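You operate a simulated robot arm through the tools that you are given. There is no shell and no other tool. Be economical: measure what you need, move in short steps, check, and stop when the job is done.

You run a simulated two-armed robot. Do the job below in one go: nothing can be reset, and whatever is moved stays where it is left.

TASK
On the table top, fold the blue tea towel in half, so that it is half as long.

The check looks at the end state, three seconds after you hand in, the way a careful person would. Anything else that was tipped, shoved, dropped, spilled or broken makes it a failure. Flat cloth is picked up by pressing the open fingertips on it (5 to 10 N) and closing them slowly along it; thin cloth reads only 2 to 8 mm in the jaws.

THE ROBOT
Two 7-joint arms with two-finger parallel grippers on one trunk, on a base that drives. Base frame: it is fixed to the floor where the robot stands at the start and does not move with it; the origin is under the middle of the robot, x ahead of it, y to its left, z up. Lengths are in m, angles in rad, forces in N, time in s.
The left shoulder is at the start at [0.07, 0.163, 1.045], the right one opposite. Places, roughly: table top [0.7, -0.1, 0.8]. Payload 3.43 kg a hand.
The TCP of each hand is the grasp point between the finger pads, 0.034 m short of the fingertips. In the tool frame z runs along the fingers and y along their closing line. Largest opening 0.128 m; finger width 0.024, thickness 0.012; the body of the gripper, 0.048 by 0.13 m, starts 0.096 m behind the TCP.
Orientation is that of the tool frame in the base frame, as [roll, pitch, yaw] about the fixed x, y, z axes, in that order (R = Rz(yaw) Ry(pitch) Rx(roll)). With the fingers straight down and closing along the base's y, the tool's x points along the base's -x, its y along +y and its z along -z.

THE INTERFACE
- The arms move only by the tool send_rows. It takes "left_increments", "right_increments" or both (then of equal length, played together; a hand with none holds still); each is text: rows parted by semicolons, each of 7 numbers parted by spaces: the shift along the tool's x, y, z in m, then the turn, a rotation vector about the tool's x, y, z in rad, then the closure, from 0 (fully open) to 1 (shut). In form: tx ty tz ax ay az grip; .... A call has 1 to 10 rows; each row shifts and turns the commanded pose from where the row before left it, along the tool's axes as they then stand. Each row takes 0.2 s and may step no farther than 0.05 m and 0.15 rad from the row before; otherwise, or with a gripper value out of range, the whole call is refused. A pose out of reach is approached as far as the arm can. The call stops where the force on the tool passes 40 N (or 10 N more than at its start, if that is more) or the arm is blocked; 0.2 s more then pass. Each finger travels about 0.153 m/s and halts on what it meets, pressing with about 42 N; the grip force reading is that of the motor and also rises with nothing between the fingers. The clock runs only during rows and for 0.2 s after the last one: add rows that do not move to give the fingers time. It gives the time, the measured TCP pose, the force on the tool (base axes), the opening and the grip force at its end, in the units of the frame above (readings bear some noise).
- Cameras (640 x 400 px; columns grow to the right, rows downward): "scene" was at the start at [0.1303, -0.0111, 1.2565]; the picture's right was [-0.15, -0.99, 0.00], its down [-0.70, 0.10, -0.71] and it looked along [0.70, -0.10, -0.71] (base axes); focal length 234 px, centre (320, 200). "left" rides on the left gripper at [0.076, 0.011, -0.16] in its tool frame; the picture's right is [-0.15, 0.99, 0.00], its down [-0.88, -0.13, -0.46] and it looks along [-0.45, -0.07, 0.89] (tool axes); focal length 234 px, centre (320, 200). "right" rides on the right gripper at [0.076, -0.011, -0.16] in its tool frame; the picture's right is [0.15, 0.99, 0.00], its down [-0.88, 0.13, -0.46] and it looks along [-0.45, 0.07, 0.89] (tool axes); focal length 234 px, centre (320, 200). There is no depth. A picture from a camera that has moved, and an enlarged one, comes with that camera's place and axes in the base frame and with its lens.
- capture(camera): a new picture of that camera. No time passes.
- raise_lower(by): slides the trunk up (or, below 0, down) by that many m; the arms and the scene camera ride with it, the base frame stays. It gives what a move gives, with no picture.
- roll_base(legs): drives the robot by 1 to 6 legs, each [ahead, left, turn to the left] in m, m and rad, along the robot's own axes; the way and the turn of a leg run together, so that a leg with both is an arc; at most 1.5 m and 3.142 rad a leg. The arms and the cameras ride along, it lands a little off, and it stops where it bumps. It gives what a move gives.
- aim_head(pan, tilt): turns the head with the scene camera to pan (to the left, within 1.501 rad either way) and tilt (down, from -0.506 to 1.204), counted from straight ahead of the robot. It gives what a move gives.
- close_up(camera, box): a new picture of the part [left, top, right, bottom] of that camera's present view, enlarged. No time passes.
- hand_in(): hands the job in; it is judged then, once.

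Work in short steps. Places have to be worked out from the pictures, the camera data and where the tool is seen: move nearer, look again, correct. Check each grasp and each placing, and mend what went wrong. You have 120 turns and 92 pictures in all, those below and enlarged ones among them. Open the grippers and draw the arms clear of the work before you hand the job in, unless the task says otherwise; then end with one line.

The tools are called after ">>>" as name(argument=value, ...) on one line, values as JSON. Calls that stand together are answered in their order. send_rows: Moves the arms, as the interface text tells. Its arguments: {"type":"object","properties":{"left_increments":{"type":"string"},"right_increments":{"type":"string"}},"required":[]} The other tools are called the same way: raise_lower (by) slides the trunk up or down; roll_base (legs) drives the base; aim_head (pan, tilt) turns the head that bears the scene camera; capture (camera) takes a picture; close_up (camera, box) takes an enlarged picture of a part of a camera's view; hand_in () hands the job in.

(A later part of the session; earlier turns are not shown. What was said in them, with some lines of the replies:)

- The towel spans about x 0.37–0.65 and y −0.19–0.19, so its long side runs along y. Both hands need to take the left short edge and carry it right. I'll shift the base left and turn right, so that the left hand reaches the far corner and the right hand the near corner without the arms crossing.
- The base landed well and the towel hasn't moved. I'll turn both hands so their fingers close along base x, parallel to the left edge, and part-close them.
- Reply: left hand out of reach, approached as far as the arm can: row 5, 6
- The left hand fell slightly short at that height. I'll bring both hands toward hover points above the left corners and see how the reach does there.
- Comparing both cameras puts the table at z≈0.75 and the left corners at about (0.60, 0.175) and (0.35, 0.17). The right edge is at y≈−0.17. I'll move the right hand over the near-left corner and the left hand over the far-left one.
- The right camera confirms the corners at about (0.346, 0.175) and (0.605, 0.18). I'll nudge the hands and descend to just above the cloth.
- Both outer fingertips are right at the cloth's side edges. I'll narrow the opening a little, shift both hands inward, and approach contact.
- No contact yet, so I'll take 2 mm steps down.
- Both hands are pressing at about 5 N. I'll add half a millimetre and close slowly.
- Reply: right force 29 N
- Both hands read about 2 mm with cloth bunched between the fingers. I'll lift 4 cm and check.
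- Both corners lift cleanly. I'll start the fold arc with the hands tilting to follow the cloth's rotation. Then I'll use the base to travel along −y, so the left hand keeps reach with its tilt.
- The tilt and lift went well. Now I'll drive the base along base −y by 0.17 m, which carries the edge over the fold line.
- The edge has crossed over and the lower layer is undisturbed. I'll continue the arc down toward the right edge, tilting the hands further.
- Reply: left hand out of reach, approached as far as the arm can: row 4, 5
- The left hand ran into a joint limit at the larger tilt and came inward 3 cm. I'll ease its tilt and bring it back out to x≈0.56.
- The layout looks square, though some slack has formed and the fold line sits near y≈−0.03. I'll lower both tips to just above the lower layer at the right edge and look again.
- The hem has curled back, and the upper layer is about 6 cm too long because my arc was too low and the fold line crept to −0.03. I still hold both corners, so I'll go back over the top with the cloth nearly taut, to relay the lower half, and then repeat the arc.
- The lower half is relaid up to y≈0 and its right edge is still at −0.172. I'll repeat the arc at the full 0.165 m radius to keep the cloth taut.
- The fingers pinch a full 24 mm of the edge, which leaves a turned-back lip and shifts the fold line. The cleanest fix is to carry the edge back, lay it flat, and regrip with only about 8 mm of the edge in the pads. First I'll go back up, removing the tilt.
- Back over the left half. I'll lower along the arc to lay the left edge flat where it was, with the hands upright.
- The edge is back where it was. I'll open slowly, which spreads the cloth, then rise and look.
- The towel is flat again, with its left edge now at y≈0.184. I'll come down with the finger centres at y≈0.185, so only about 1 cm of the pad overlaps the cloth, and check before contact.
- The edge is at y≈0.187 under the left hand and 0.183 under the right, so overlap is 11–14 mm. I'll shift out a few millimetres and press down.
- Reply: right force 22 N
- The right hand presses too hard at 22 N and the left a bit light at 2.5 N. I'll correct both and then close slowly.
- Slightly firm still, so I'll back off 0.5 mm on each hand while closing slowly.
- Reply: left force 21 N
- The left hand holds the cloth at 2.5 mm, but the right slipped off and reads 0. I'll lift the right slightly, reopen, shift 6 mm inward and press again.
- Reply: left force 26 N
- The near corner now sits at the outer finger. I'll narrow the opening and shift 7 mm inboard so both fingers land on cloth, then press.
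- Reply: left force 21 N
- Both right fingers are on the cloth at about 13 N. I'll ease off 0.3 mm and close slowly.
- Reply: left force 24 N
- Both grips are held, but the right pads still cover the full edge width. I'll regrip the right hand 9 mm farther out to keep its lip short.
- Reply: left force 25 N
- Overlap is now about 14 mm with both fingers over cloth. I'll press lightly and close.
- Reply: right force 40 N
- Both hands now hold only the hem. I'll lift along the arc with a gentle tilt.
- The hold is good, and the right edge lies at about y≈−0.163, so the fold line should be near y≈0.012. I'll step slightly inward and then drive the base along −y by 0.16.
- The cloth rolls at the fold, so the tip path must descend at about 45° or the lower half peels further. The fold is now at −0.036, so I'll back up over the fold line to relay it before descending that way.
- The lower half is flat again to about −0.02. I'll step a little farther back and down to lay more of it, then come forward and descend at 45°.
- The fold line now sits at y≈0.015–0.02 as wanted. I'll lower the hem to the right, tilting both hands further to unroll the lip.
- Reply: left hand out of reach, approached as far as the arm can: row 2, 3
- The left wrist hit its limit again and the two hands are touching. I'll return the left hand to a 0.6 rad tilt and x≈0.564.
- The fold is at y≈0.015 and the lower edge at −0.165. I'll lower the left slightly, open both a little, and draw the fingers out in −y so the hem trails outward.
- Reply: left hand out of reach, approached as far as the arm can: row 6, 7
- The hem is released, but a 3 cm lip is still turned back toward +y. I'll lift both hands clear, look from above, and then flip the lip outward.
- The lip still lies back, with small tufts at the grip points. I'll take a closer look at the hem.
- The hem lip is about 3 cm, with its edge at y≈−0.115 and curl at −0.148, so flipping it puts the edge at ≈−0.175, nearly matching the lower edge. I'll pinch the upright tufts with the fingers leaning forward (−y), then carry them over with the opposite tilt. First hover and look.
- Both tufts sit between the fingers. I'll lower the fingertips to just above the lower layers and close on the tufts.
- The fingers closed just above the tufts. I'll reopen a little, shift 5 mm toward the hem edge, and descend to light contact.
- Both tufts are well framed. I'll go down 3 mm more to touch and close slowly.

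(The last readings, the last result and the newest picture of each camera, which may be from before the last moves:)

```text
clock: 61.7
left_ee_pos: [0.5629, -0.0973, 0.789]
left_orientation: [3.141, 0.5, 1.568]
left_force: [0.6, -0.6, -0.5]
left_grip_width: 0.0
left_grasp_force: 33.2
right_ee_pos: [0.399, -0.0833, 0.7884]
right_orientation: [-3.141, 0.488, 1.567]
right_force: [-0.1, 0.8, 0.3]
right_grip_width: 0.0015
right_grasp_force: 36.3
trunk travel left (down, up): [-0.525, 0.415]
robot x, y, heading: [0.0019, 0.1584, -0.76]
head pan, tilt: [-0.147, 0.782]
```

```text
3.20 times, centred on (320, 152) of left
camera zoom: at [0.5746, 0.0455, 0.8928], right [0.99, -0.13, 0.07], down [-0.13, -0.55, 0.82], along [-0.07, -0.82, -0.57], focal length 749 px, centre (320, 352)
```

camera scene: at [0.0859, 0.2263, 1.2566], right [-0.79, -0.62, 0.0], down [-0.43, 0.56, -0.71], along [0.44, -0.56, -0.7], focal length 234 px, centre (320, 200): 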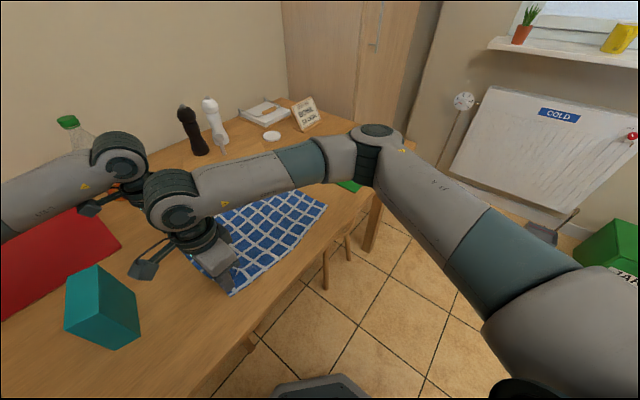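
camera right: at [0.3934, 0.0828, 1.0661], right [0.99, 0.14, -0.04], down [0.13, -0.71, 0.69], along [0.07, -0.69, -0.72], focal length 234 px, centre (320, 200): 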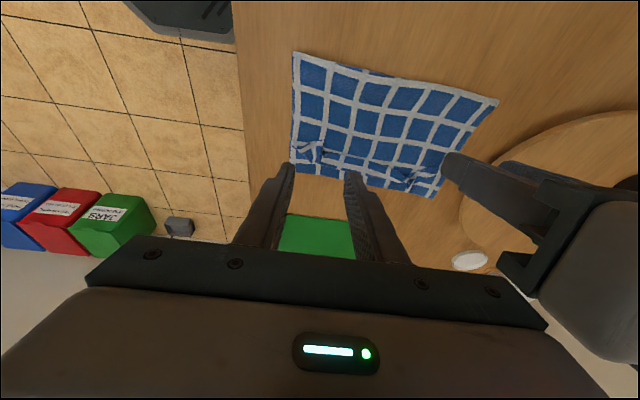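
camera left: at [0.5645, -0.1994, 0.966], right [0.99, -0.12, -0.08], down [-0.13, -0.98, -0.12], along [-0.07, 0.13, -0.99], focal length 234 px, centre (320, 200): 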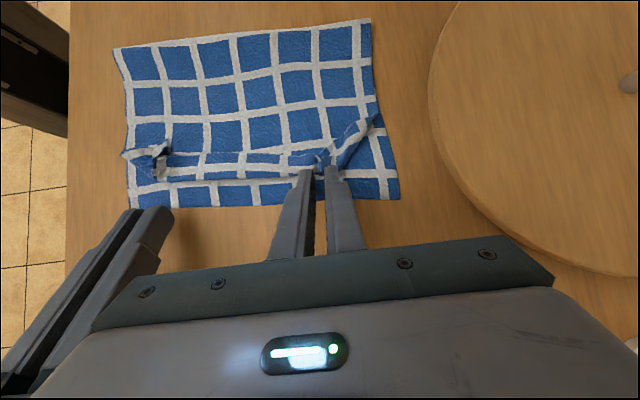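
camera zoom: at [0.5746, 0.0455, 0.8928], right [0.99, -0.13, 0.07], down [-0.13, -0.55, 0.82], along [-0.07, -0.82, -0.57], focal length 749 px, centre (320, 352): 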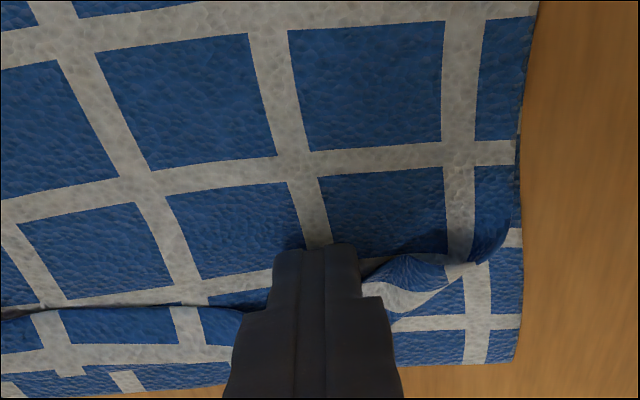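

The right hand has its tuft at 1.5 mm, but the left missed. I'll reopen the left, shift 9 mm toward −y, go lower, and close again.

>>> send_rows(left_increments="0 0 -0.006 0 0 0 0.74; -0.0079 0.003 0.0043 0 0 0 0.7; 0.001 0 0.005 0 0 0 0.7; 0.0014 0 0.0026 0 0 0 0.7; 0.001 0 0.0015 0 0 0 0.7; 0 0 0 0 0 0 0.7")

>>> close_up(camera="left", box=[220, 90, 420, 215])

```text
clock: 63.1
left_ee_pos: [0.5663, -0.1049, 0.7866]
left_orientation: [3.139, 0.504, 1.567]
left_force: [1.2, -0.8, 21.8]
left_grip_width: 0.0384
left_grasp_force: 0.1
right_ee_pos: [0.3976, -0.0819, 0.7886]
right_orientation: [3.139, 0.488, 1.567]
right_force: [0.2, 0.3, 0.1]
right_grip_width: 0.0015
right_grasp_force: 36.5
trunk travel left (down, up): [-0.525, 0.415]
robot x, y, heading: [-0.0007, 0.1609, -0.756]
head pan, tilt: [-0.147, 0.782]
```

```text
3.20 times, centred on (320, 152) of left
camera zoom: at [0.5772, 0.0387, 0.8907], right [0.99, -0.13, 0.07], down [-0.13, -0.55, 0.82], along [-0.07, -0.82, -0.56], focal length 749 px, centre (320, 352)
```

zoom: 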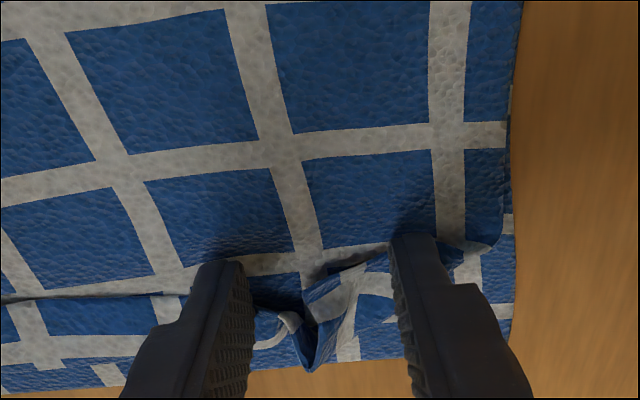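

Contact is at 22 N with the tuft spanning the finger zone. I'll lift 0.6 mm, shift 4 mm toward −y and close.

>>> send_rows(left_increments="-0.0038 0 0.0012 0 0 0 0.7; 0 0 0 0 0 0 0.74; 0 0 0 0 0 0 0.78; 0 0 0 0 0 0 0.82; 0 0 0 0 0 0 0.86; 0 0 0 0 0 0 0.9; 0 0 0 0 0 0 0.95; 0 0 0 0 0 0 1; 0 0 0 0 0 0 1")

>>> close_up(camera="left", box=[220, 90, 420, 215])

```text
clock: 65.1
left_ee_pos: [0.5653, -0.109, 0.7866]
left_orientation: [3.14, 0.5, 1.566]
left_force: [-1.4, -0.7, 23.2]
left_grip_width: 0.0029
left_grasp_force: 37.5
right_ee_pos: [0.3972, -0.0823, 0.7891]
right_orientation: [3.139, 0.488, 1.567]
right_force: [1.5, -0.2, -0.1]
right_grip_width: 0.0015
right_grasp_force: 36.5
trunk travel left (down, up): [-0.525, 0.415]
robot x, y, heading: [0.0041, 0.164, -0.759]
head pan, tilt: [-0.147, 0.782]
```

```text
3.20 times, centred on (320, 152) of left
camera zoom: at [0.5764, 0.0349, 0.8912], right [0.99, -0.13, 0.07], down [-0.13, -0.55, 0.82], along [-0.07, -0.82, -0.56], focal length 749 px, centre (320, 352)
```

zoom: 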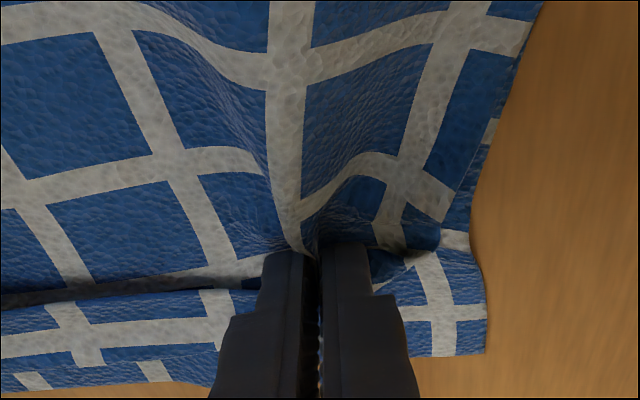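

The left hand also gathered the upper layer. I'll reopen slowly to spread it back, then lift a little and look.

>>> send_rows(left_increments="0 0 0 0 0 0 0.95; 0 0 0 0 0 0 0.87; 0 0 0 0 0 0 0.79; 0 0 0 0 0 0 0.7; 0.005 0 -0.009 0 0 0 0.7; 0.005 0 -0.009 0 0 0 0.7; 0 0 0 0 0 0 0.7")

>>> close_up(camera="left", box=[180, 70, 460, 245])

```text
clock: 66.7
left_ee_pos: [0.5663, -0.0902, 0.7953]
left_orientation: [-3.14, 0.496, 1.568]
left_force: [0.3, -0.1, 0.0]
left_grip_width: 0.0384
left_grasp_force: 0.1
right_ee_pos: [0.3987, -0.0829, 0.7889]
right_orientation: [-3.141, 0.489, 1.567]
right_force: [-0.5, 0.2, -0.7]
right_grip_width: 0.0016
right_grasp_force: 35.8
trunk travel left (down, up): [-0.525, 0.415]
robot x, y, heading: [0.0035, 0.1616, -0.761]
head pan, tilt: [-0.147, 0.782]
```

```text
2.29 times, centred on (320, 158) of left
camera zoom: at [0.578, 0.0528, 0.8993], right [0.99, -0.13, 0.07], down [-0.13, -0.56, 0.82], along [-0.07, -0.82, -0.57], focal length 535 px, centre (320, 297)
```

zoom: 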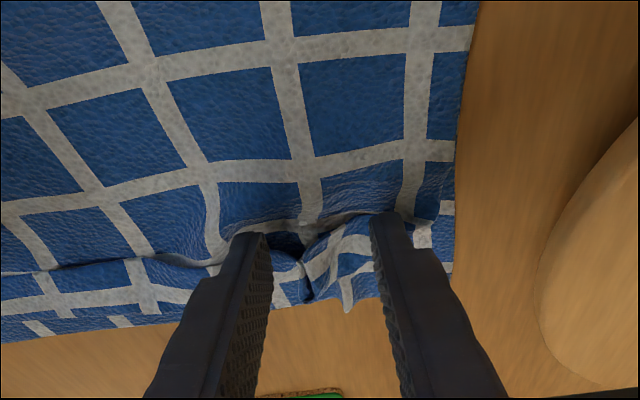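

The right grip on its corner is good, so I'll flip that part first. I'll lift, carry it over the curl to y≈−0.168 while rotating from forward to backward lean, then lower. The left hand rises out of the way.

>>> send_rows(left_increments="-0.0192 0 -0.0351 0 0 0 0.7; 0 0 0 0 0 0 0.7; 0 0 0 0 0 0 0.7; 0 0 0 0 0 0 0.7; 0 0 0 0 0 0 0.7; 0 0 0 0 0 0 0.7; 0 0 0 0 0 0 0.7; 0 0 0 0 0 0 0.7; 0 0 0 0 0 0 0.7", right_increments="-0.0165 0 -0.0083 0 0.15 0 1; -0.0166 0 -0.0082 0 0.15 0 1; -0.0165 0 -0.0066 0 0.15 0 1; -0.0163 0 -0.0032 0 0.15 0 1; -0.016 0 -0.0008 0 0.15 0 1; -0.0161 0 0.0026 0 0.15 0 1; -0.016 0 0.0055 0 0.15 0 1; -0.0146 0 0.0048 0 0.14 0 1; 0 0 0 0 0 0 1")

>>> capture(camera="left")

>>> capture(camera="right")

```text
clock: 68.7
left_ee_pos: [0.5664, -0.0923, 0.8363]
left_orientation: [-3.14, 0.499, 1.568]
left_force: [-0.4, 0.2, -0.7]
left_grip_width: 0.0385
left_grasp_force: 0.0
right_ee_pos: [0.3992, -0.1928, 0.8]
right_orientation: [3.141, -0.701, 1.57]
right_force: [-0.2, 0.0, -0.3]
right_grip_width: 0.0015
right_grasp_force: 36.1
trunk travel left (down, up): [-0.525, 0.415]
robot x, y, heading: [0.006, 0.1677, -0.761]
head pan, tilt: [-0.147, 0.782]
```

```text
23 pictures are left
camera left: at [0.5779, 0.0518, 0.9409], right [0.99, -0.13, 0.07], down [-0.13, -0.55, 0.82], along [-0.07, -0.82, -0.57], focal length 234 px, centre (320, 200)
```

left: 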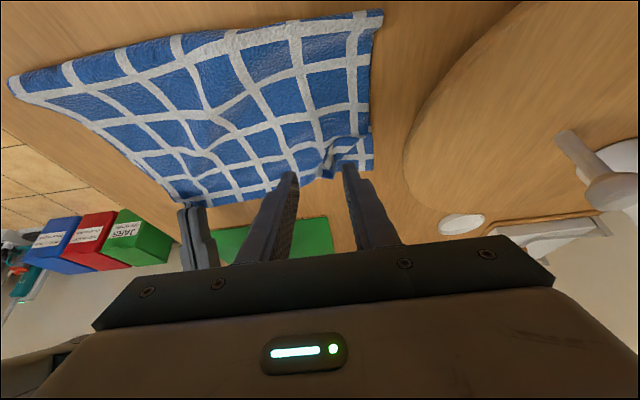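

```text
22 pictures are left
camera right: at [0.3876, -0.2371, 0.9698], right [0.99, 0.11, 0.09], down [0.13, -0.97, -0.22], along [0.07, 0.23, -0.97], focal length 234 px, centre (320, 200)
```

right: 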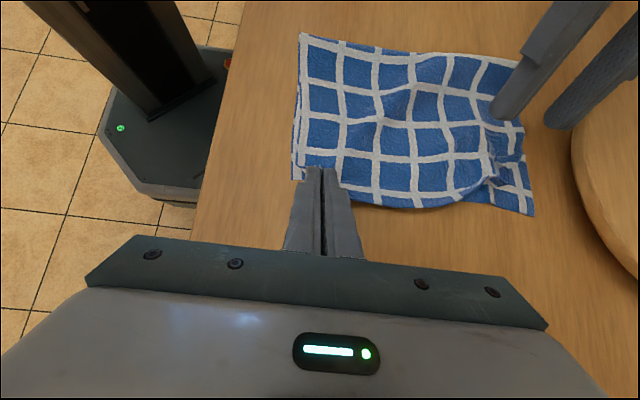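

The right corner and the middle of the hem flipped out nicely. I'll lower the right tip a little, open, and withdraw it backward.

>>> send_rows(right_increments="-0.004 0 0.005 0 0 0 1; 0 0 0 0 0 0 0.95; 0 0 0 0 0 0 0.85; 0 0 -0.02 0 0 0 0.85; 0 0 -0.03 0 0 0 0.85; 0 0 -0.04 0 0 0 0.85")

>>> capture(camera="right")

```text
clock: 70.1
left_ee_pos: [0.5663, -0.0912, 0.8362]
left_orientation: [-3.141, 0.501, 1.571]
left_force: [0.9, 0.3, 0.5]
left_grip_width: 0.0385
left_grasp_force: 0.0
right_ee_pos: [0.3986, -0.2513, 0.8605]
right_orientation: [-3.14, -0.703, 1.569]
right_force: [0.4, -0.8, 0.0]
right_grip_width: 0.0193
right_grasp_force: 0.0
trunk travel left (down, up): [-0.525, 0.415]
robot x, y, heading: [-0.0019, 0.1638, -0.766]
head pan, tilt: [-0.147, 0.782]
```

```text
21 pictures are left
camera right: at [0.3876, -0.2955, 1.0324], right [0.99, 0.11, 0.09], down [0.13, -0.97, -0.22], along [0.07, 0.23, -0.97], focal length 234 px, centre (320, 200)
```

right: 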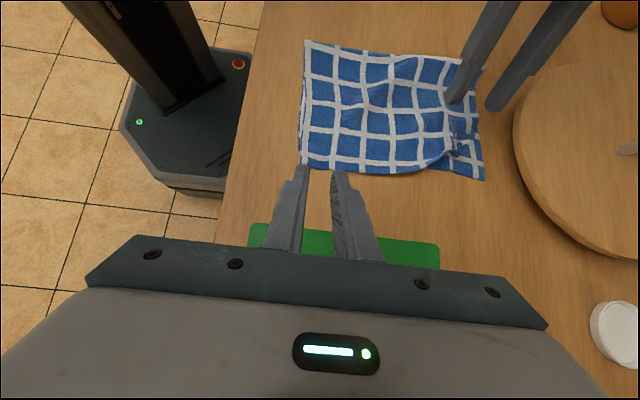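

The near corner is laid properly. Now a close look at the remaining left tuft.

>>> close_up(camera="left", box=[230, 90, 430, 215])

>>> close_up(camera="right", box=[290, 30, 510, 190])

```text
3.20 times, centred on (330, 152) of left
camera zoom: at [0.5777, 0.0514, 0.9409], right [0.99, -0.13, 0.07], down [-0.13, -0.55, 0.82], along [-0.07, -0.82, -0.57], focal length 749 px, centre (288, 352)
```

zoom: 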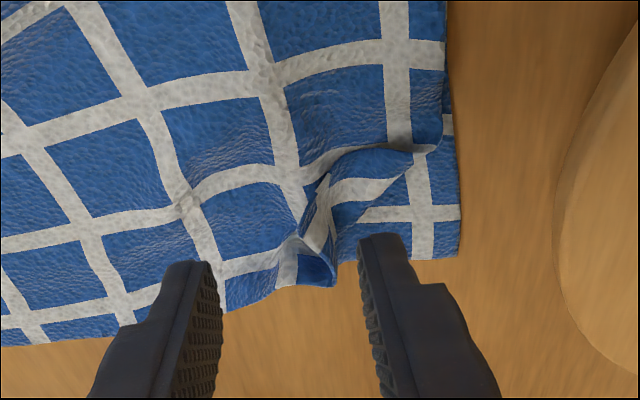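

```text
2.50 times, centred on (400, 110) of right
camera zoom: at [0.3876, -0.2955, 1.0324], right [0.99, 0.11, 0.09], down [0.13, -0.97, -0.22], along [0.07, 0.23, -0.97], focal length 585 px, centre (120, 425)
```

zoom: 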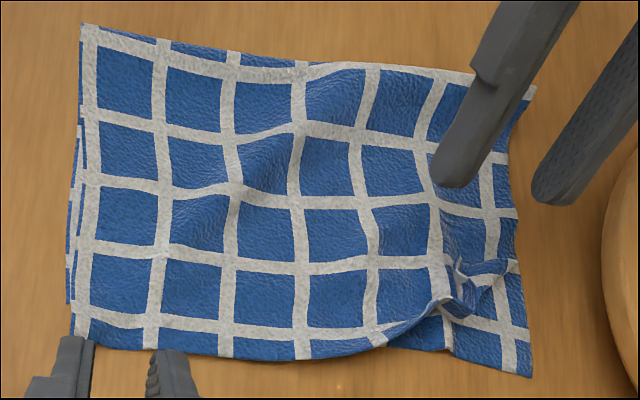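

The remaining fault is the far corner of the upper hem, turned back around x≈0.57–0.60 with its edge at y≈−0.11. I'll bring the left hand above it, nearly upright, with a narrow opening.

>>> send_rows(left_increments="0 0 0 0 0.15 0 0.81; 0 0 0 0 0.15 0 0.81; -0.0077 0.0095 0.0174 0 0 0 0.81; -0.0077 0.0095 0.0174 0 0 0 0.81; 0 0 0 0 0 0 0.81")

>>> close_up(camera="left", box=[220, 90, 420, 215])

```text
clock: 71.3
left_ee_pos: [0.5858, -0.1128, 0.8047]
left_orientation: [3.141, 0.2, 1.568]
left_force: [-0.2, 0.5, -0.2]
left_grip_width: 0.0243
left_grasp_force: 0.0
right_ee_pos: [0.4002, -0.2503, 0.8612]
right_orientation: [3.141, -0.7, 1.566]
right_force: [-0.3, -0.7, 0.4]
right_grip_width: 0.0193
right_grasp_force: 0.0
trunk travel left (down, up): [-0.525, 0.415]
robot x, y, heading: [0.0011, 0.1661, -0.761]
head pan, tilt: [-0.147, 0.782]
```

```text
3.20 times, centred on (320, 152) of left
camera zoom: at [0.5962, -0.0066, 0.9473], right [0.99, -0.15, 0.03], down [-0.13, -0.77, 0.62], along [-0.07, -0.62, -0.78], focal length 749 px, centre (320, 352)
```

zoom: 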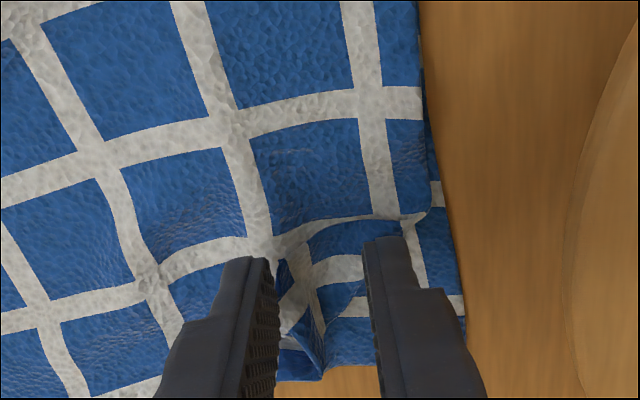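

The strip is framed between the fingers. I'll descend gently toward light contact.

>>> send_rows(left_increments="0.001 0 0.006 0 0 0 0.81; 0.0004 0 0.002 0 0 0 0.81; 0.0002 0 0.0012 0 0 0 0.81; 0 0 0 0 0 0 0.81")

```text
clock: 72.3
left_ee_pos: [0.5842, -0.1146, 0.7947]
left_orientation: [-3.141, 0.197, 1.571]
left_force: [0.8, -0.6, 0.3]
left_grip_width: 0.0241
left_grasp_force: 0.0
right_ee_pos: [0.3994, -0.2517, 0.8612]
right_orientation: [3.14, -0.701, 1.568]
right_force: [0.9, 0.2, 0.5]
right_grip_width: 0.0193
right_grasp_force: 0.1
trunk travel left (down, up): [-0.525, 0.415]
robot x, y, heading: [0.0021, 0.1634, -0.757]
head pan, tilt: [-0.147, 0.782]
```

No contact yet; stepping down further.

>>> send_rows(left_increments="0.0004 0 0.002 0 0 0 0.81; 0.0003 0 0.0015 0 0 0 0.81; 0.0002 0 0.001 0 0 0 0.81")

```text
clock: 73.1
left_ee_pos: [0.5847, -0.1134, 0.792]
left_orientation: [3.141, 0.198, 1.568]
left_force: [-0.4, -0.7, 0.4]
left_grip_width: 0.0243
left_grasp_force: 0.1
right_ee_pos: [0.3999, -0.2515, 0.8624]
right_orientation: [-3.141, -0.702, 1.567]
right_force: [0.5, 0.5, -0.3]
right_grip_width: 0.0191
right_grasp_force: 0.1
trunk travel left (down, up): [-0.525, 0.415]
robot x, y, heading: [-0.0039, 0.1633, -0.761]
head pan, tilt: [-0.147, 0.782]
```

>>> send_rows(left_increments="0.0003 0 0.0015 0 0 0 0.81; 0.0002 0 0.001 0 0 0 0.81; 0.0001 0 0.0007 0 0 0 0.81")

```text
clock: 73.9
left_ee_pos: [0.5849, -0.1153, 0.7885]
left_orientation: [-3.141, 0.2, 1.568]
left_force: [-0.1, 0.6, 2.2]
left_grip_width: 0.0245
left_grasp_force: 0.1
right_ee_pos: [0.3989, -0.2509, 0.861]
right_orientation: [-3.14, -0.698, 1.568]
right_force: [0.2, -0.3, -0.8]
right_grip_width: 0.0192
right_grasp_force: 0.1
trunk travel left (down, up): [-0.525, 0.415]
robot x, y, heading: [0.001, 0.1629, -0.756]
head pan, tilt: [-0.147, 0.782]
```

Light contact at 2 N. I'll close slowly here so that only the top strip is gathered.

>>> send_rows(left_increments="0 0 0.0003 0 0 0 0.83; 0 0 0 0 0 0 0.86; 0 0 0 0 0 0 0.89; 0 0 0 0 0 0 0.92; 0 0 0 0 0 0 0.95; 0 0 0 0 0 0 0.98; 0 0 0 0 0 0 1; 0 0 0 0 0 0 1")

>>> close_up(camera="left", box=[220, 90, 420, 215])

```text
clock: 75.7
left_ee_pos: [0.5841, -0.115, 0.7877]
left_orientation: [3.142, 0.2, 1.567]
left_force: [-0.6, 0.5, 7.2]
left_grip_width: 0.0009
left_grasp_force: 35.7
right_ee_pos: [0.399, -0.2503, 0.8623]
right_orientation: [-3.14, -0.7, 1.571]
right_force: [0.1, 0.0, -0.5]
right_grip_width: 0.0192
right_grasp_force: 0.2
trunk travel left (down, up): [-0.525, 0.415]
robot x, y, heading: [0.0047, 0.1622, -0.759]
head pan, tilt: [-0.147, 0.782]
```

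```text
3.20 times, centred on (320, 152) of left
camera zoom: at [0.5958, -0.0081, 0.9302], right [0.99, -0.15, 0.03], down [-0.13, -0.77, 0.62], along [-0.07, -0.62, -0.78], focal length 749 px, centre (320, 352)
```

zoom: 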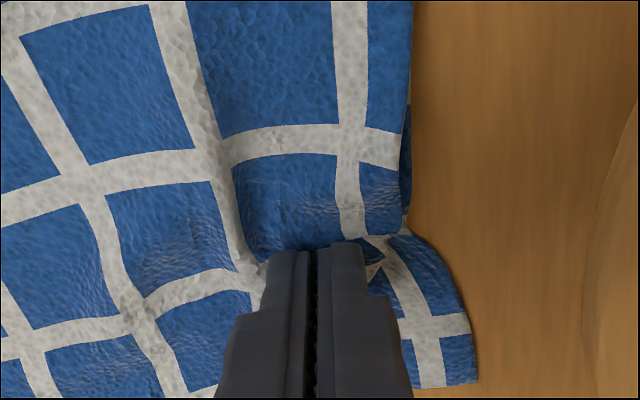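

It reads 0.9 mm, so something is gripped. I'll lift 2 cm to see what comes up.

>>> send_rows(left_increments="-0.004 0 -0.01 0 0 0 1; -0.004 0 -0.01 0 0 0 1; 0 0 0 0 0 0 1")

>>> close_up(camera="left", box=[220, 90, 420, 215])

>>> close_up(camera="right", box=[330, 40, 530, 190])

```text
clock: 76.5
left_ee_pos: [0.5851, -0.1183, 0.8074]
left_orientation: [3.141, 0.2, 1.568]
left_force: [-0.5, -0.8, -0.4]
left_grip_width: 0.001
left_grasp_force: 35.4
right_ee_pos: [0.3999, -0.2506, 0.8607]
right_orientation: [3.141, -0.701, 1.569]
right_force: [0.1, -0.6, 0.0]
right_grip_width: 0.0192
right_grasp_force: 0.1
trunk travel left (down, up): [-0.525, 0.415]
robot x, y, heading: [0.0027, 0.1606, -0.762]
head pan, tilt: [-0.147, 0.782]
```

```text
3.20 times, centred on (320, 152) of left
camera zoom: at [0.5969, -0.0127, 0.9496], right [0.99, -0.15, 0.03], down [-0.13, -0.77, 0.62], along [-0.07, -0.62, -0.78], focal length 749 px, centre (320, 352)
```

zoom: 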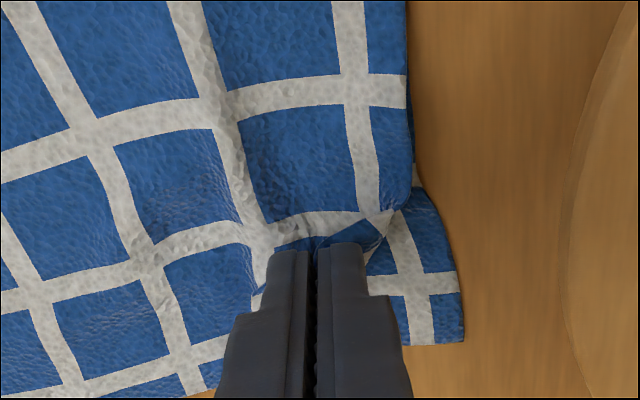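

```text
2.67 times, centred on (430, 115) of right
camera zoom: at [0.3881, -0.2952, 1.0318], right [0.99, 0.11, 0.09], down [0.13, -0.97, -0.22], along [0.07, 0.23, -0.97], focal length 624 px, centre (27, 427)
```

zoom: 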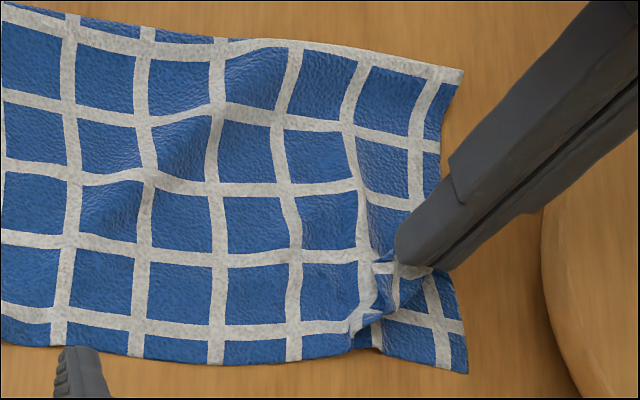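

Only the turned-back strip lifts, which is what I want. I'll raise it a bit more, then move −y with the base to keep left-arm reach.

>>> send_rows(left_increments="-0.0118 0.003 -0.018 0 0.15 0 1; 0 0 0 0 0 0 1")

>>> roll_base(legs=[[0.031, -0.033, 0]])

>>> close_up(camera="left", box=[180, 50, 460, 225])

```text
clock: 77.1
left_ee_pos: [0.5892, -0.1254, 0.8278]
left_orientation: [-3.14, 0.049, 1.57]
left_force: [-0.2, -0.3, -1.0]
left_grip_width: 0.0008
left_grasp_force: 35.2
right_ee_pos: [0.4004, -0.248, 0.8622]
right_orientation: [3.139, -0.7, 1.569]
right_force: [-0.1, 0.5, -0.7]
right_grip_width: 0.0192
right_grasp_force: 0.0
trunk travel left (down, up): [-0.525, 0.415]
robot x, y, heading: [-0.0018, 0.1665, -0.761]
head pan, tilt: [-0.147, 0.782]
```

```text
clock: 78.0
left_ee_pos: [0.5873, -0.1728, 0.8272]
left_orientation: [-3.141, 0.05, 1.569]
left_force: [-0.2, -0.5, 0.8]
left_grip_width: 0.0007
left_grasp_force: 36.1
right_ee_pos: [0.3995, -0.2957, 0.8605]
right_orientation: [-3.139, -0.702, 1.568]
right_force: [-0.7, 0.0, -0.3]
right_grip_width: 0.0191
right_grasp_force: 0.1
trunk travel left (down, up): [-0.525, 0.415]
robot x, y, heading: [0.0015, 0.1169, -0.758]
head pan, tilt: [-0.147, 0.782]
```

```text
2.29 times, centred on (320, 138) of left
camera zoom: at [0.5996, -0.0887, 0.9834], right [0.99, -0.15, 0.01], down [-0.13, -0.86, 0.5], along [-0.07, -0.49, -0.87], focal length 535 px, centre (320, 343)
```

zoom: 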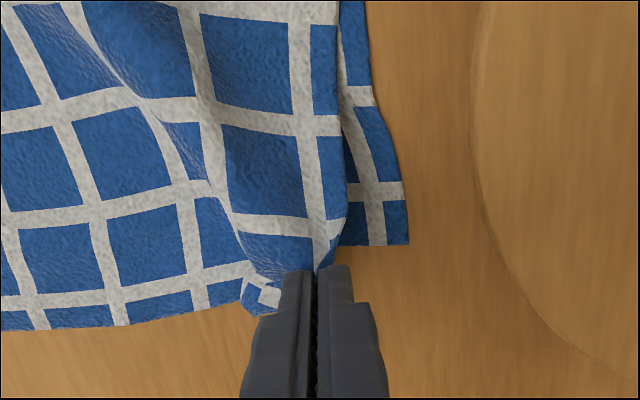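

The far corner is now carried outward, and the lower layer's corner is at about (0.626, −0.174). I'll lower with a slight outward shift and backward lean, open, and withdraw.

>>> send_rows(left_increments="-0.0023 0.004 0.0095 0 0.15 0 1; -0.0037 0.004 0.0091 0 0.15 0 1; -0.005 0.004 0.0084 0 0.15 0 1; -0.0023 0 0.0055 0 0 0 1; 0 0 0 0 0 0 0.96; 0 0 0 0 0 0 0.88; 0 0 -0.02 0 0 0 0.85; 0 0 -0.03 0 0 0 0.85; 0 0 -0.04 0 0 0 0.85")

>>> capture(camera="left")

>>> capture(camera="right")

```text
clock: 80.0
left_ee_pos: [0.5864, -0.2079, 0.8788]
left_orientation: [3.138, -0.4, 1.576]
left_force: [-0.8, 0.3, 0.9]
left_grip_width: 0.0194
left_grasp_force: 0.1
left hand out of reach, approached as far as the arm can: row 3, 8, 9
right_ee_pos: [0.3979, -0.2949, 0.8607]
right_orientation: [3.139, -0.701, 1.571]
right_force: [0.1, -0.3, 0.4]
right_grip_width: 0.0193
right_grasp_force: 0.0
trunk travel left (down, up): [-0.525, 0.415]
robot x, y, heading: [-0.0024, 0.1189, -0.765]
head pan, tilt: [-0.147, 0.782]
```

```text
13 pictures are left
camera left: at [0.5962, -0.1992, 1.0562], right [0.99, -0.13, -0.05], down [-0.13, -0.99, 0.08], along [-0.06, -0.07, -1.0], focal length 234 px, centre (320, 200)
```

left: 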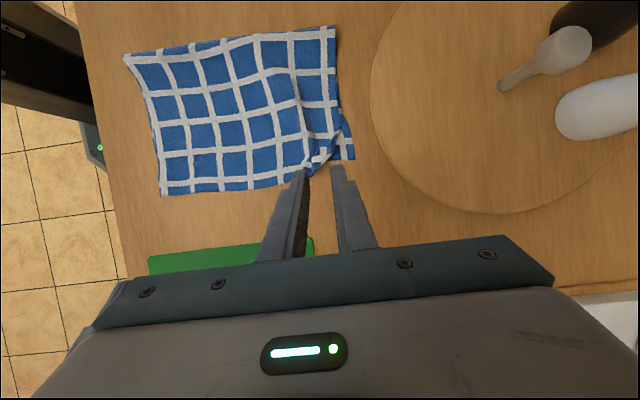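

```text
12 pictures are left
camera right: at [0.3865, -0.3401, 1.0322], right [0.99, 0.11, 0.1], down [0.13, -0.97, -0.22], along [0.07, 0.23, -0.97], focal length 234 px, centre (320, 200)
```

right: 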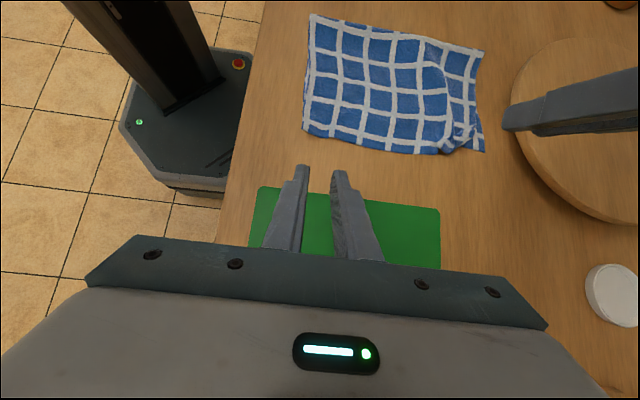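

Nearly there; a small crumple remains at the far corner. I'll take a close look.

>>> close_up(camera="right", box=[295, 10, 495, 160])

```text
2.67 times, centred on (395, 85) of right
camera zoom: at [0.3865, -0.3401, 1.0322], right [0.99, 0.11, 0.1], down [0.13, -0.97, -0.22], along [0.07, 0.23, -0.97], focal length 624 px, centre (120, 507)
```

zoom: 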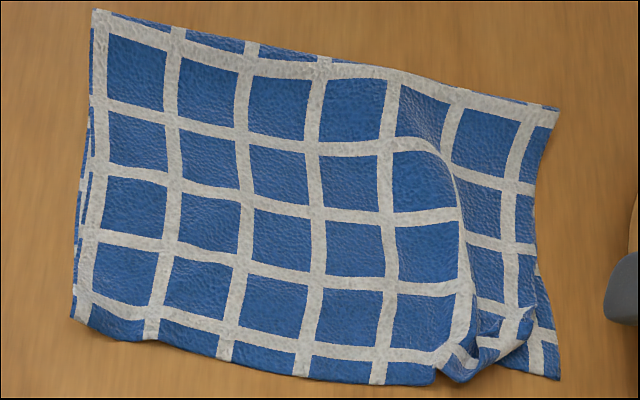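

The far corner has a bunch at about (0.583, −0.165), with a ridge running from it. I'll press nearly closed fingertips on it and open them along x to spread it flat. First I'll position above.

>>> send_rows(left_increments="0.0276 0 0.0117 0 -0.15 0 0.96; 0.0145 0 0.004 0 -0.15 0 0.96; 0 -0.004 0 0 -0.1 0 0.96; 0 0 0.035 0 0 0 0.96; 0 0 0.035 0 0 0 0.96; 0 0 0.008 0 0 0 0.96; 0 0 0 0 0 0 0.96")

>>> close_up(camera="left", box=[220, 90, 420, 215])

```text
clock: 81.6
left_ee_pos: [0.5823, -0.1619, 0.8]
left_orientation: [-3.141, 0.001, 1.57]
left_force: [0.8, -0.2, 0.0]
left_grip_width: 0.005
left_grasp_force: 0.1
right_ee_pos: [0.3981, -0.2957, 0.8612]
right_orientation: [3.141, -0.704, 1.57]
right_force: [-0.2, -0.5, -0.2]
right_grip_width: 0.0193
right_grasp_force: 0.0
trunk travel left (down, up): [-0.525, 0.415]
robot x, y, heading: [0.0034, 0.1181, -0.757]
head pan, tilt: [-0.147, 0.782]
```

```text
3.20 times, centred on (320, 152) of left
camera zoom: at [0.5942, -0.0858, 0.9609], right [0.99, -0.15, 0.0], down [-0.13, -0.88, 0.46], along [-0.07, -0.45, -0.89], focal length 749 px, centre (320, 352)
```

zoom: 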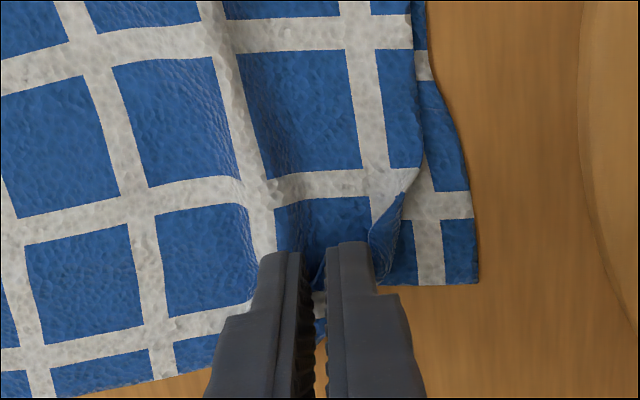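

The fingers are right over the bunch. I'll descend to light contact.

>>> send_rows(left_increments="0 0 0.007 0 0 0 0.96; 0 0 0.002 0 0 0 0.96; 0 0 0.0015 0 0 0 0.96; 0 0 0 0 0 0 0.96")

```text
clock: 82.6
left_ee_pos: [0.583, -0.162, 0.7903]
left_orientation: [3.141, 0.0, 1.569]
left_force: [-0.1, 0.8, -0.4]
left_grip_width: 0.0051
left_grasp_force: 0.0
right_ee_pos: [0.399, -0.2949, 0.8612]
right_orientation: [3.141, -0.702, 1.567]
right_force: [0.2, 0.1, -0.7]
right_grip_width: 0.0192
right_grasp_force: 0.2
trunk travel left (down, up): [-0.525, 0.415]
robot x, y, heading: [-0.0, 0.1178, -0.765]
head pan, tilt: [-0.147, 0.782]
```

Still free; a little lower.

>>> send_rows(left_increments="0 0 0.0015 0 0 0 0.96; 0 0 0.001 0 0 0 0.96; 0 0 0.0006 0 0 0 0.96")

```text
clock: 83.4
left_ee_pos: [0.5834, -0.1624, 0.7878]
left_orientation: [3.141, -0.001, 1.569]
left_force: [0.0, 0.6, 1.7]
left_grip_width: 0.0051
left_grasp_force: 0.3
right_ee_pos: [0.3992, -0.2949, 0.8624]
right_orientation: [3.141, -0.701, 1.57]
right_force: [-0.3, 0.0, 0.1]
right_grip_width: 0.0191
right_grasp_force: 0.0
trunk travel left (down, up): [-0.525, 0.415]
robot x, y, heading: [-0.0036, 0.1164, -0.756]
head pan, tilt: [-0.147, 0.782]
```

Contact starts. I'll add half a millimetre, open slowly to spread the cloth, then lift.

>>> send_rows(left_increments="0 0 0.0006 0 0 0 0.93; 0 0 0 0 0 0 0.88; 0 0 0 0 0 0 0.82; 0 0 0 0 0 0 0.76; 0 0 0 0 0 0 0.7; 0 0 0 0 0 0 0.64; 0 0 0 0 0 0 0.58; 0 0 0 0 0 0 0.54; 0 0 -0.03 0 0 0 0.54; 0.03 0 -0.04 0 0 0 0.54")

>>> close_up(camera="right", box=[295, 10, 495, 160])

```text
clock: 85.6
left_ee_pos: [0.5825, -0.1331, 0.8569]
left_orientation: [3.141, -0.001, 1.568]
left_force: [-0.9, -0.1, 0.4]
left_grip_width: 0.0589
left_grasp_force: 0.1
right_ee_pos: [0.3985, -0.2945, 0.8615]
right_orientation: [-3.141, -0.7, 1.569]
right_force: [-0.3, 0.4, 0.0]
right_grip_width: 0.0191
right_grasp_force: 0.1
trunk travel left (down, up): [-0.525, 0.415]
robot x, y, heading: [-0.0002, 0.1179, -0.76]
head pan, tilt: [-0.147, 0.782]
```

```text
2.67 times, centred on (395, 85) of right
camera zoom: at [0.3872, -0.3385, 1.0327], right [0.99, 0.11, 0.09], down [0.13, -0.97, -0.22], along [0.07, 0.23, -0.97], focal length 624 px, centre (120, 507)
```

zoom: 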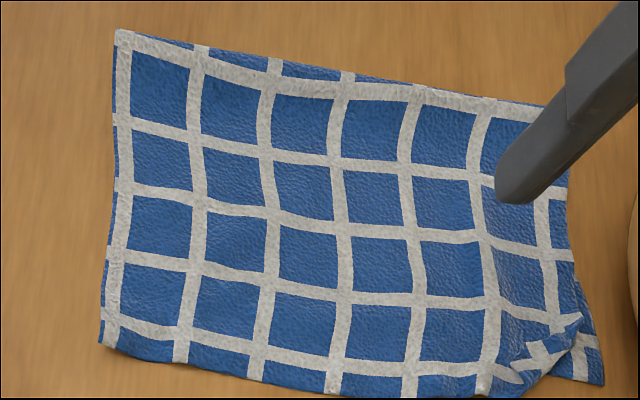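

The ridge is gone and the towel lies flat, with only the small far corner flap turned back. I'll look at it with the left camera.

>>> capture(camera="left")

```text
8 pictures are left
camera left: at [0.5943, -0.057, 1.0173], right [0.99, -0.15, 0.0], down [-0.13, -0.88, 0.46], along [-0.07, -0.45, -0.89], focal length 234 px, centre (320, 200)
```

left: 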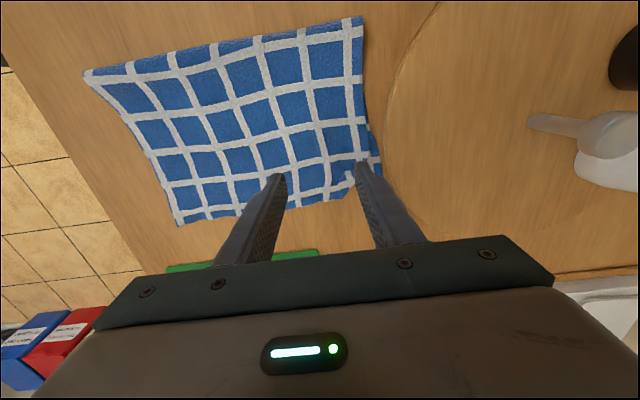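

The towel now spans y≈−0.013 to −0.20, about half the original length, and lies flat. For the last turned-back corner at about (0.618, −0.165), I'll press lightly with closed fingertips and drag outward to unroll it.

>>> send_rows(left_increments="-0.013 0.015 0.02 0 0 0 1; -0.012 0.015 0.02 0 0 0 1; 0 0 0.015 0 0 0 1; 0 0 0.01 0 0 0 1; 0 0 0 0 0 0 1")

>>> close_up(camera="left", box=[220, 90, 420, 215])

```text
clock: 86.8
left_ee_pos: [0.6136, -0.1579, 0.7907]
left_orientation: [-3.141, 0.001, 1.569]
left_force: [0.3, -0.4, 0.0]
left_grip_width: 0.0
left_grasp_force: 32.7
right_ee_pos: [0.3998, -0.2947, 0.8623]
right_orientation: [-3.141, -0.702, 1.57]
right_force: [-0.4, 0.2, 0.5]
right_grip_width: 0.0191
right_grasp_force: 0.0
trunk travel left (down, up): [-0.525, 0.415]
robot x, y, heading: [0.0002, 0.1187, -0.766]
head pan, tilt: [-0.147, 0.782]
```

```text
3.20 times, centred on (320, 152) of left
camera zoom: at [0.6244, -0.0813, 0.9513], right [0.99, -0.15, 0.0], down [-0.13, -0.88, 0.46], along [-0.07, -0.45, -0.89], focal length 749 px, centre (320, 352)
```

zoom: 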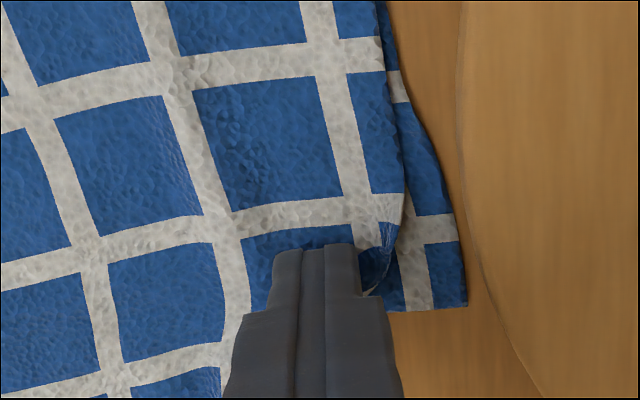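

The flap lies just under and beside the fingertips, and the board's rim is at x≈0.66, so I'll keep x below 0.635. I'll press down and drag mostly toward −y.

>>> send_rows(left_increments="0 0.005 0.001 0 0 0 1; 0 0 0.0015 0 0 0 1; 0 0 0.001 0 0 0 1; -0.005 0.002 0.0003 0 0 0 1; -0.006 0.002 0 0 0 0 1; -0.006 0.002 0 0 0 0 1; -0.006 0.001 0 0 0 0 1; -0.006 0.001 0 0 0 0 1; -0.006 0 -0.01 0 0 0 1; 0 0 -0.04 0 0 0 1")

>>> capture(camera="left")

```text
clock: 89.0
left_ee_pos: [0.6245, -0.1858, 0.8275]
left_orientation: [3.141, -0.001, 1.571]
left_force: [-0.3, -0.6, 0.6]
left_grip_width: 0.0
left_grasp_force: 32.9
left hand out of reach, approached as far as the arm can: row 9
right_ee_pos: [0.3987, -0.2956, 0.8615]
right_orientation: [3.139, -0.701, 1.568]
right_force: [0.5, -0.7, 0.3]
right_grip_width: 0.0192
right_grasp_force: 0.0
trunk travel left (down, up): [-0.525, 0.415]
robot x, y, heading: [0.0048, 0.1186, -0.76]
head pan, tilt: [-0.147, 0.782]
```

```text
6 pictures are left
camera left: at [0.6353, -0.1096, 0.9878], right [0.99, -0.15, 0.0], down [-0.13, -0.88, 0.46], along [-0.07, -0.45, -0.89], focal length 234 px, centre (320, 200)
```

left: 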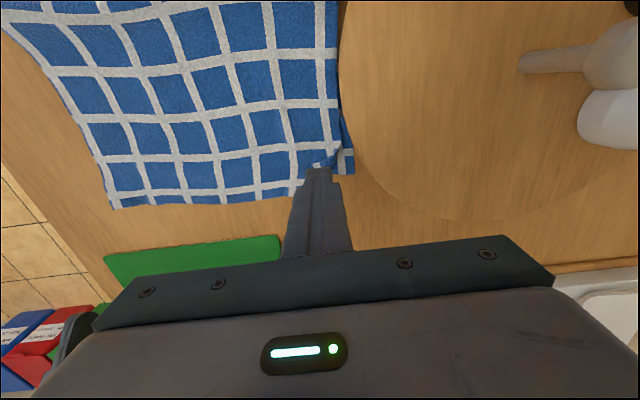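

Only a tiny tuck can remain. I'll lift both hands well clear and check the whole towel.

>>> send_rows(left_increments="0 0 -0.045 0 0 0 0.9; 0 0 -0.045 0 0 0 0.6; 0.04 0 0 0 0 0 0.3; 0.045 0 0 0 0 0 0; 0.045 0 0 0 0 0 0; 0.045 0 0 0 0 0 0; 0.045 0 0 0 0 0 0", right_increments="0.029 0 -0.034 0 0 0 0.6; 0.029 0 -0.034 0 0 0 0.3; 0.029 0 -0.034 0 0 0 0; 0 0 0 0 -0.15 0 0; 0 0 0 0 -0.15 0 0; 0 0 0 0 -0.15 0 0; 0 0 0 0 -0.15 0 0")

>>> close_up(camera="scene", box=[160, 120, 360, 270])

```text
clock: 90.6
left_ee_pos: [0.6228, 0.0352, 0.9045]
left_orientation: [-3.141, 0.002, 1.569]
left_force: [0.1, 0.1, 0.3]
left_grip_width: 0.1276
left_grasp_force: 0.0
left hand out of reach, approached as far as the arm can: row 2
right_ee_pos: [0.3998, -0.2926, 0.9969]
right_orientation: [-3.14, -0.097, 1.569]
right_force: [0.6, 0.3, 0.4]
right_grip_width: 0.1279
right_grasp_force: 0.0
trunk travel left (down, up): [-0.525, 0.415]
robot x, y, heading: [-0.0021, 0.1149, -0.761]
head pan, tilt: [-0.147, 0.782]
```

```text
2.67 times, centred on (260, 195) of scene
camera zoom: at [0.0866, 0.0223, 1.2568], right [-0.79, -0.62, 0.0], down [-0.43, 0.55, -0.71], along [0.44, -0.56, -0.7], focal length 624 px, centre (480, 213)
```

zoom: 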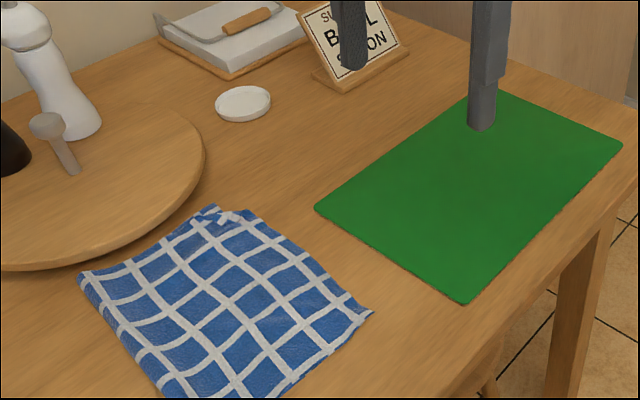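

The fold looks clean, with just a tiny flap at the far corner. One full view to confirm the rest of the table.

>>> capture(camera="scene")

>>> capture(camera="right")

```text
4 pictures are left
camera scene: at [0.0866, 0.0223, 1.2568], right [-0.79, -0.62, 0.0], down [-0.43, 0.55, -0.71], along [0.44, -0.56, -0.7], focal length 234 px, centre (320, 200)
```

scene: 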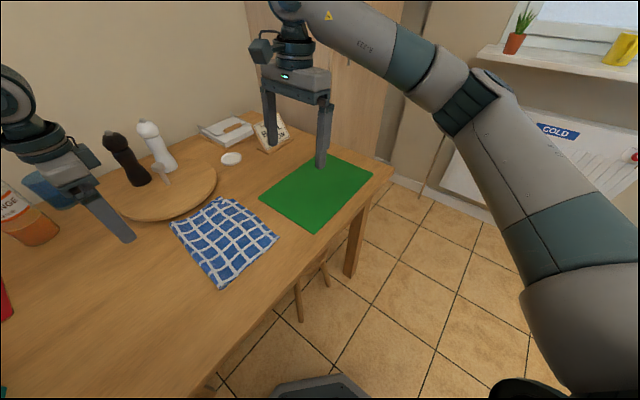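

```text
3 pictures are left
camera right: at [0.3876, -0.2321, 1.1624], right [0.99, 0.14, 0.01], down [0.13, -0.92, 0.37], along [0.07, -0.36, -0.93], focal length 234 px, centre (320, 200)
```

right: 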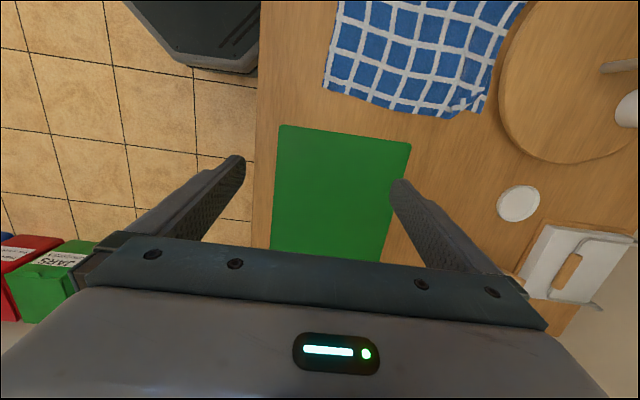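

The towel is folded in half and flat, nothing else has moved, and both grippers are open and clear, so I'm handing in.

>>> hand_in()

```text
The job is handed in.
```

The blue tea towel is folded in half along its length and lies flat on the table, about 0.19 m long against roughly 0.35 m before; a flap of about 2 cm is still turned back at its far corner, and nothing else was seen to move.
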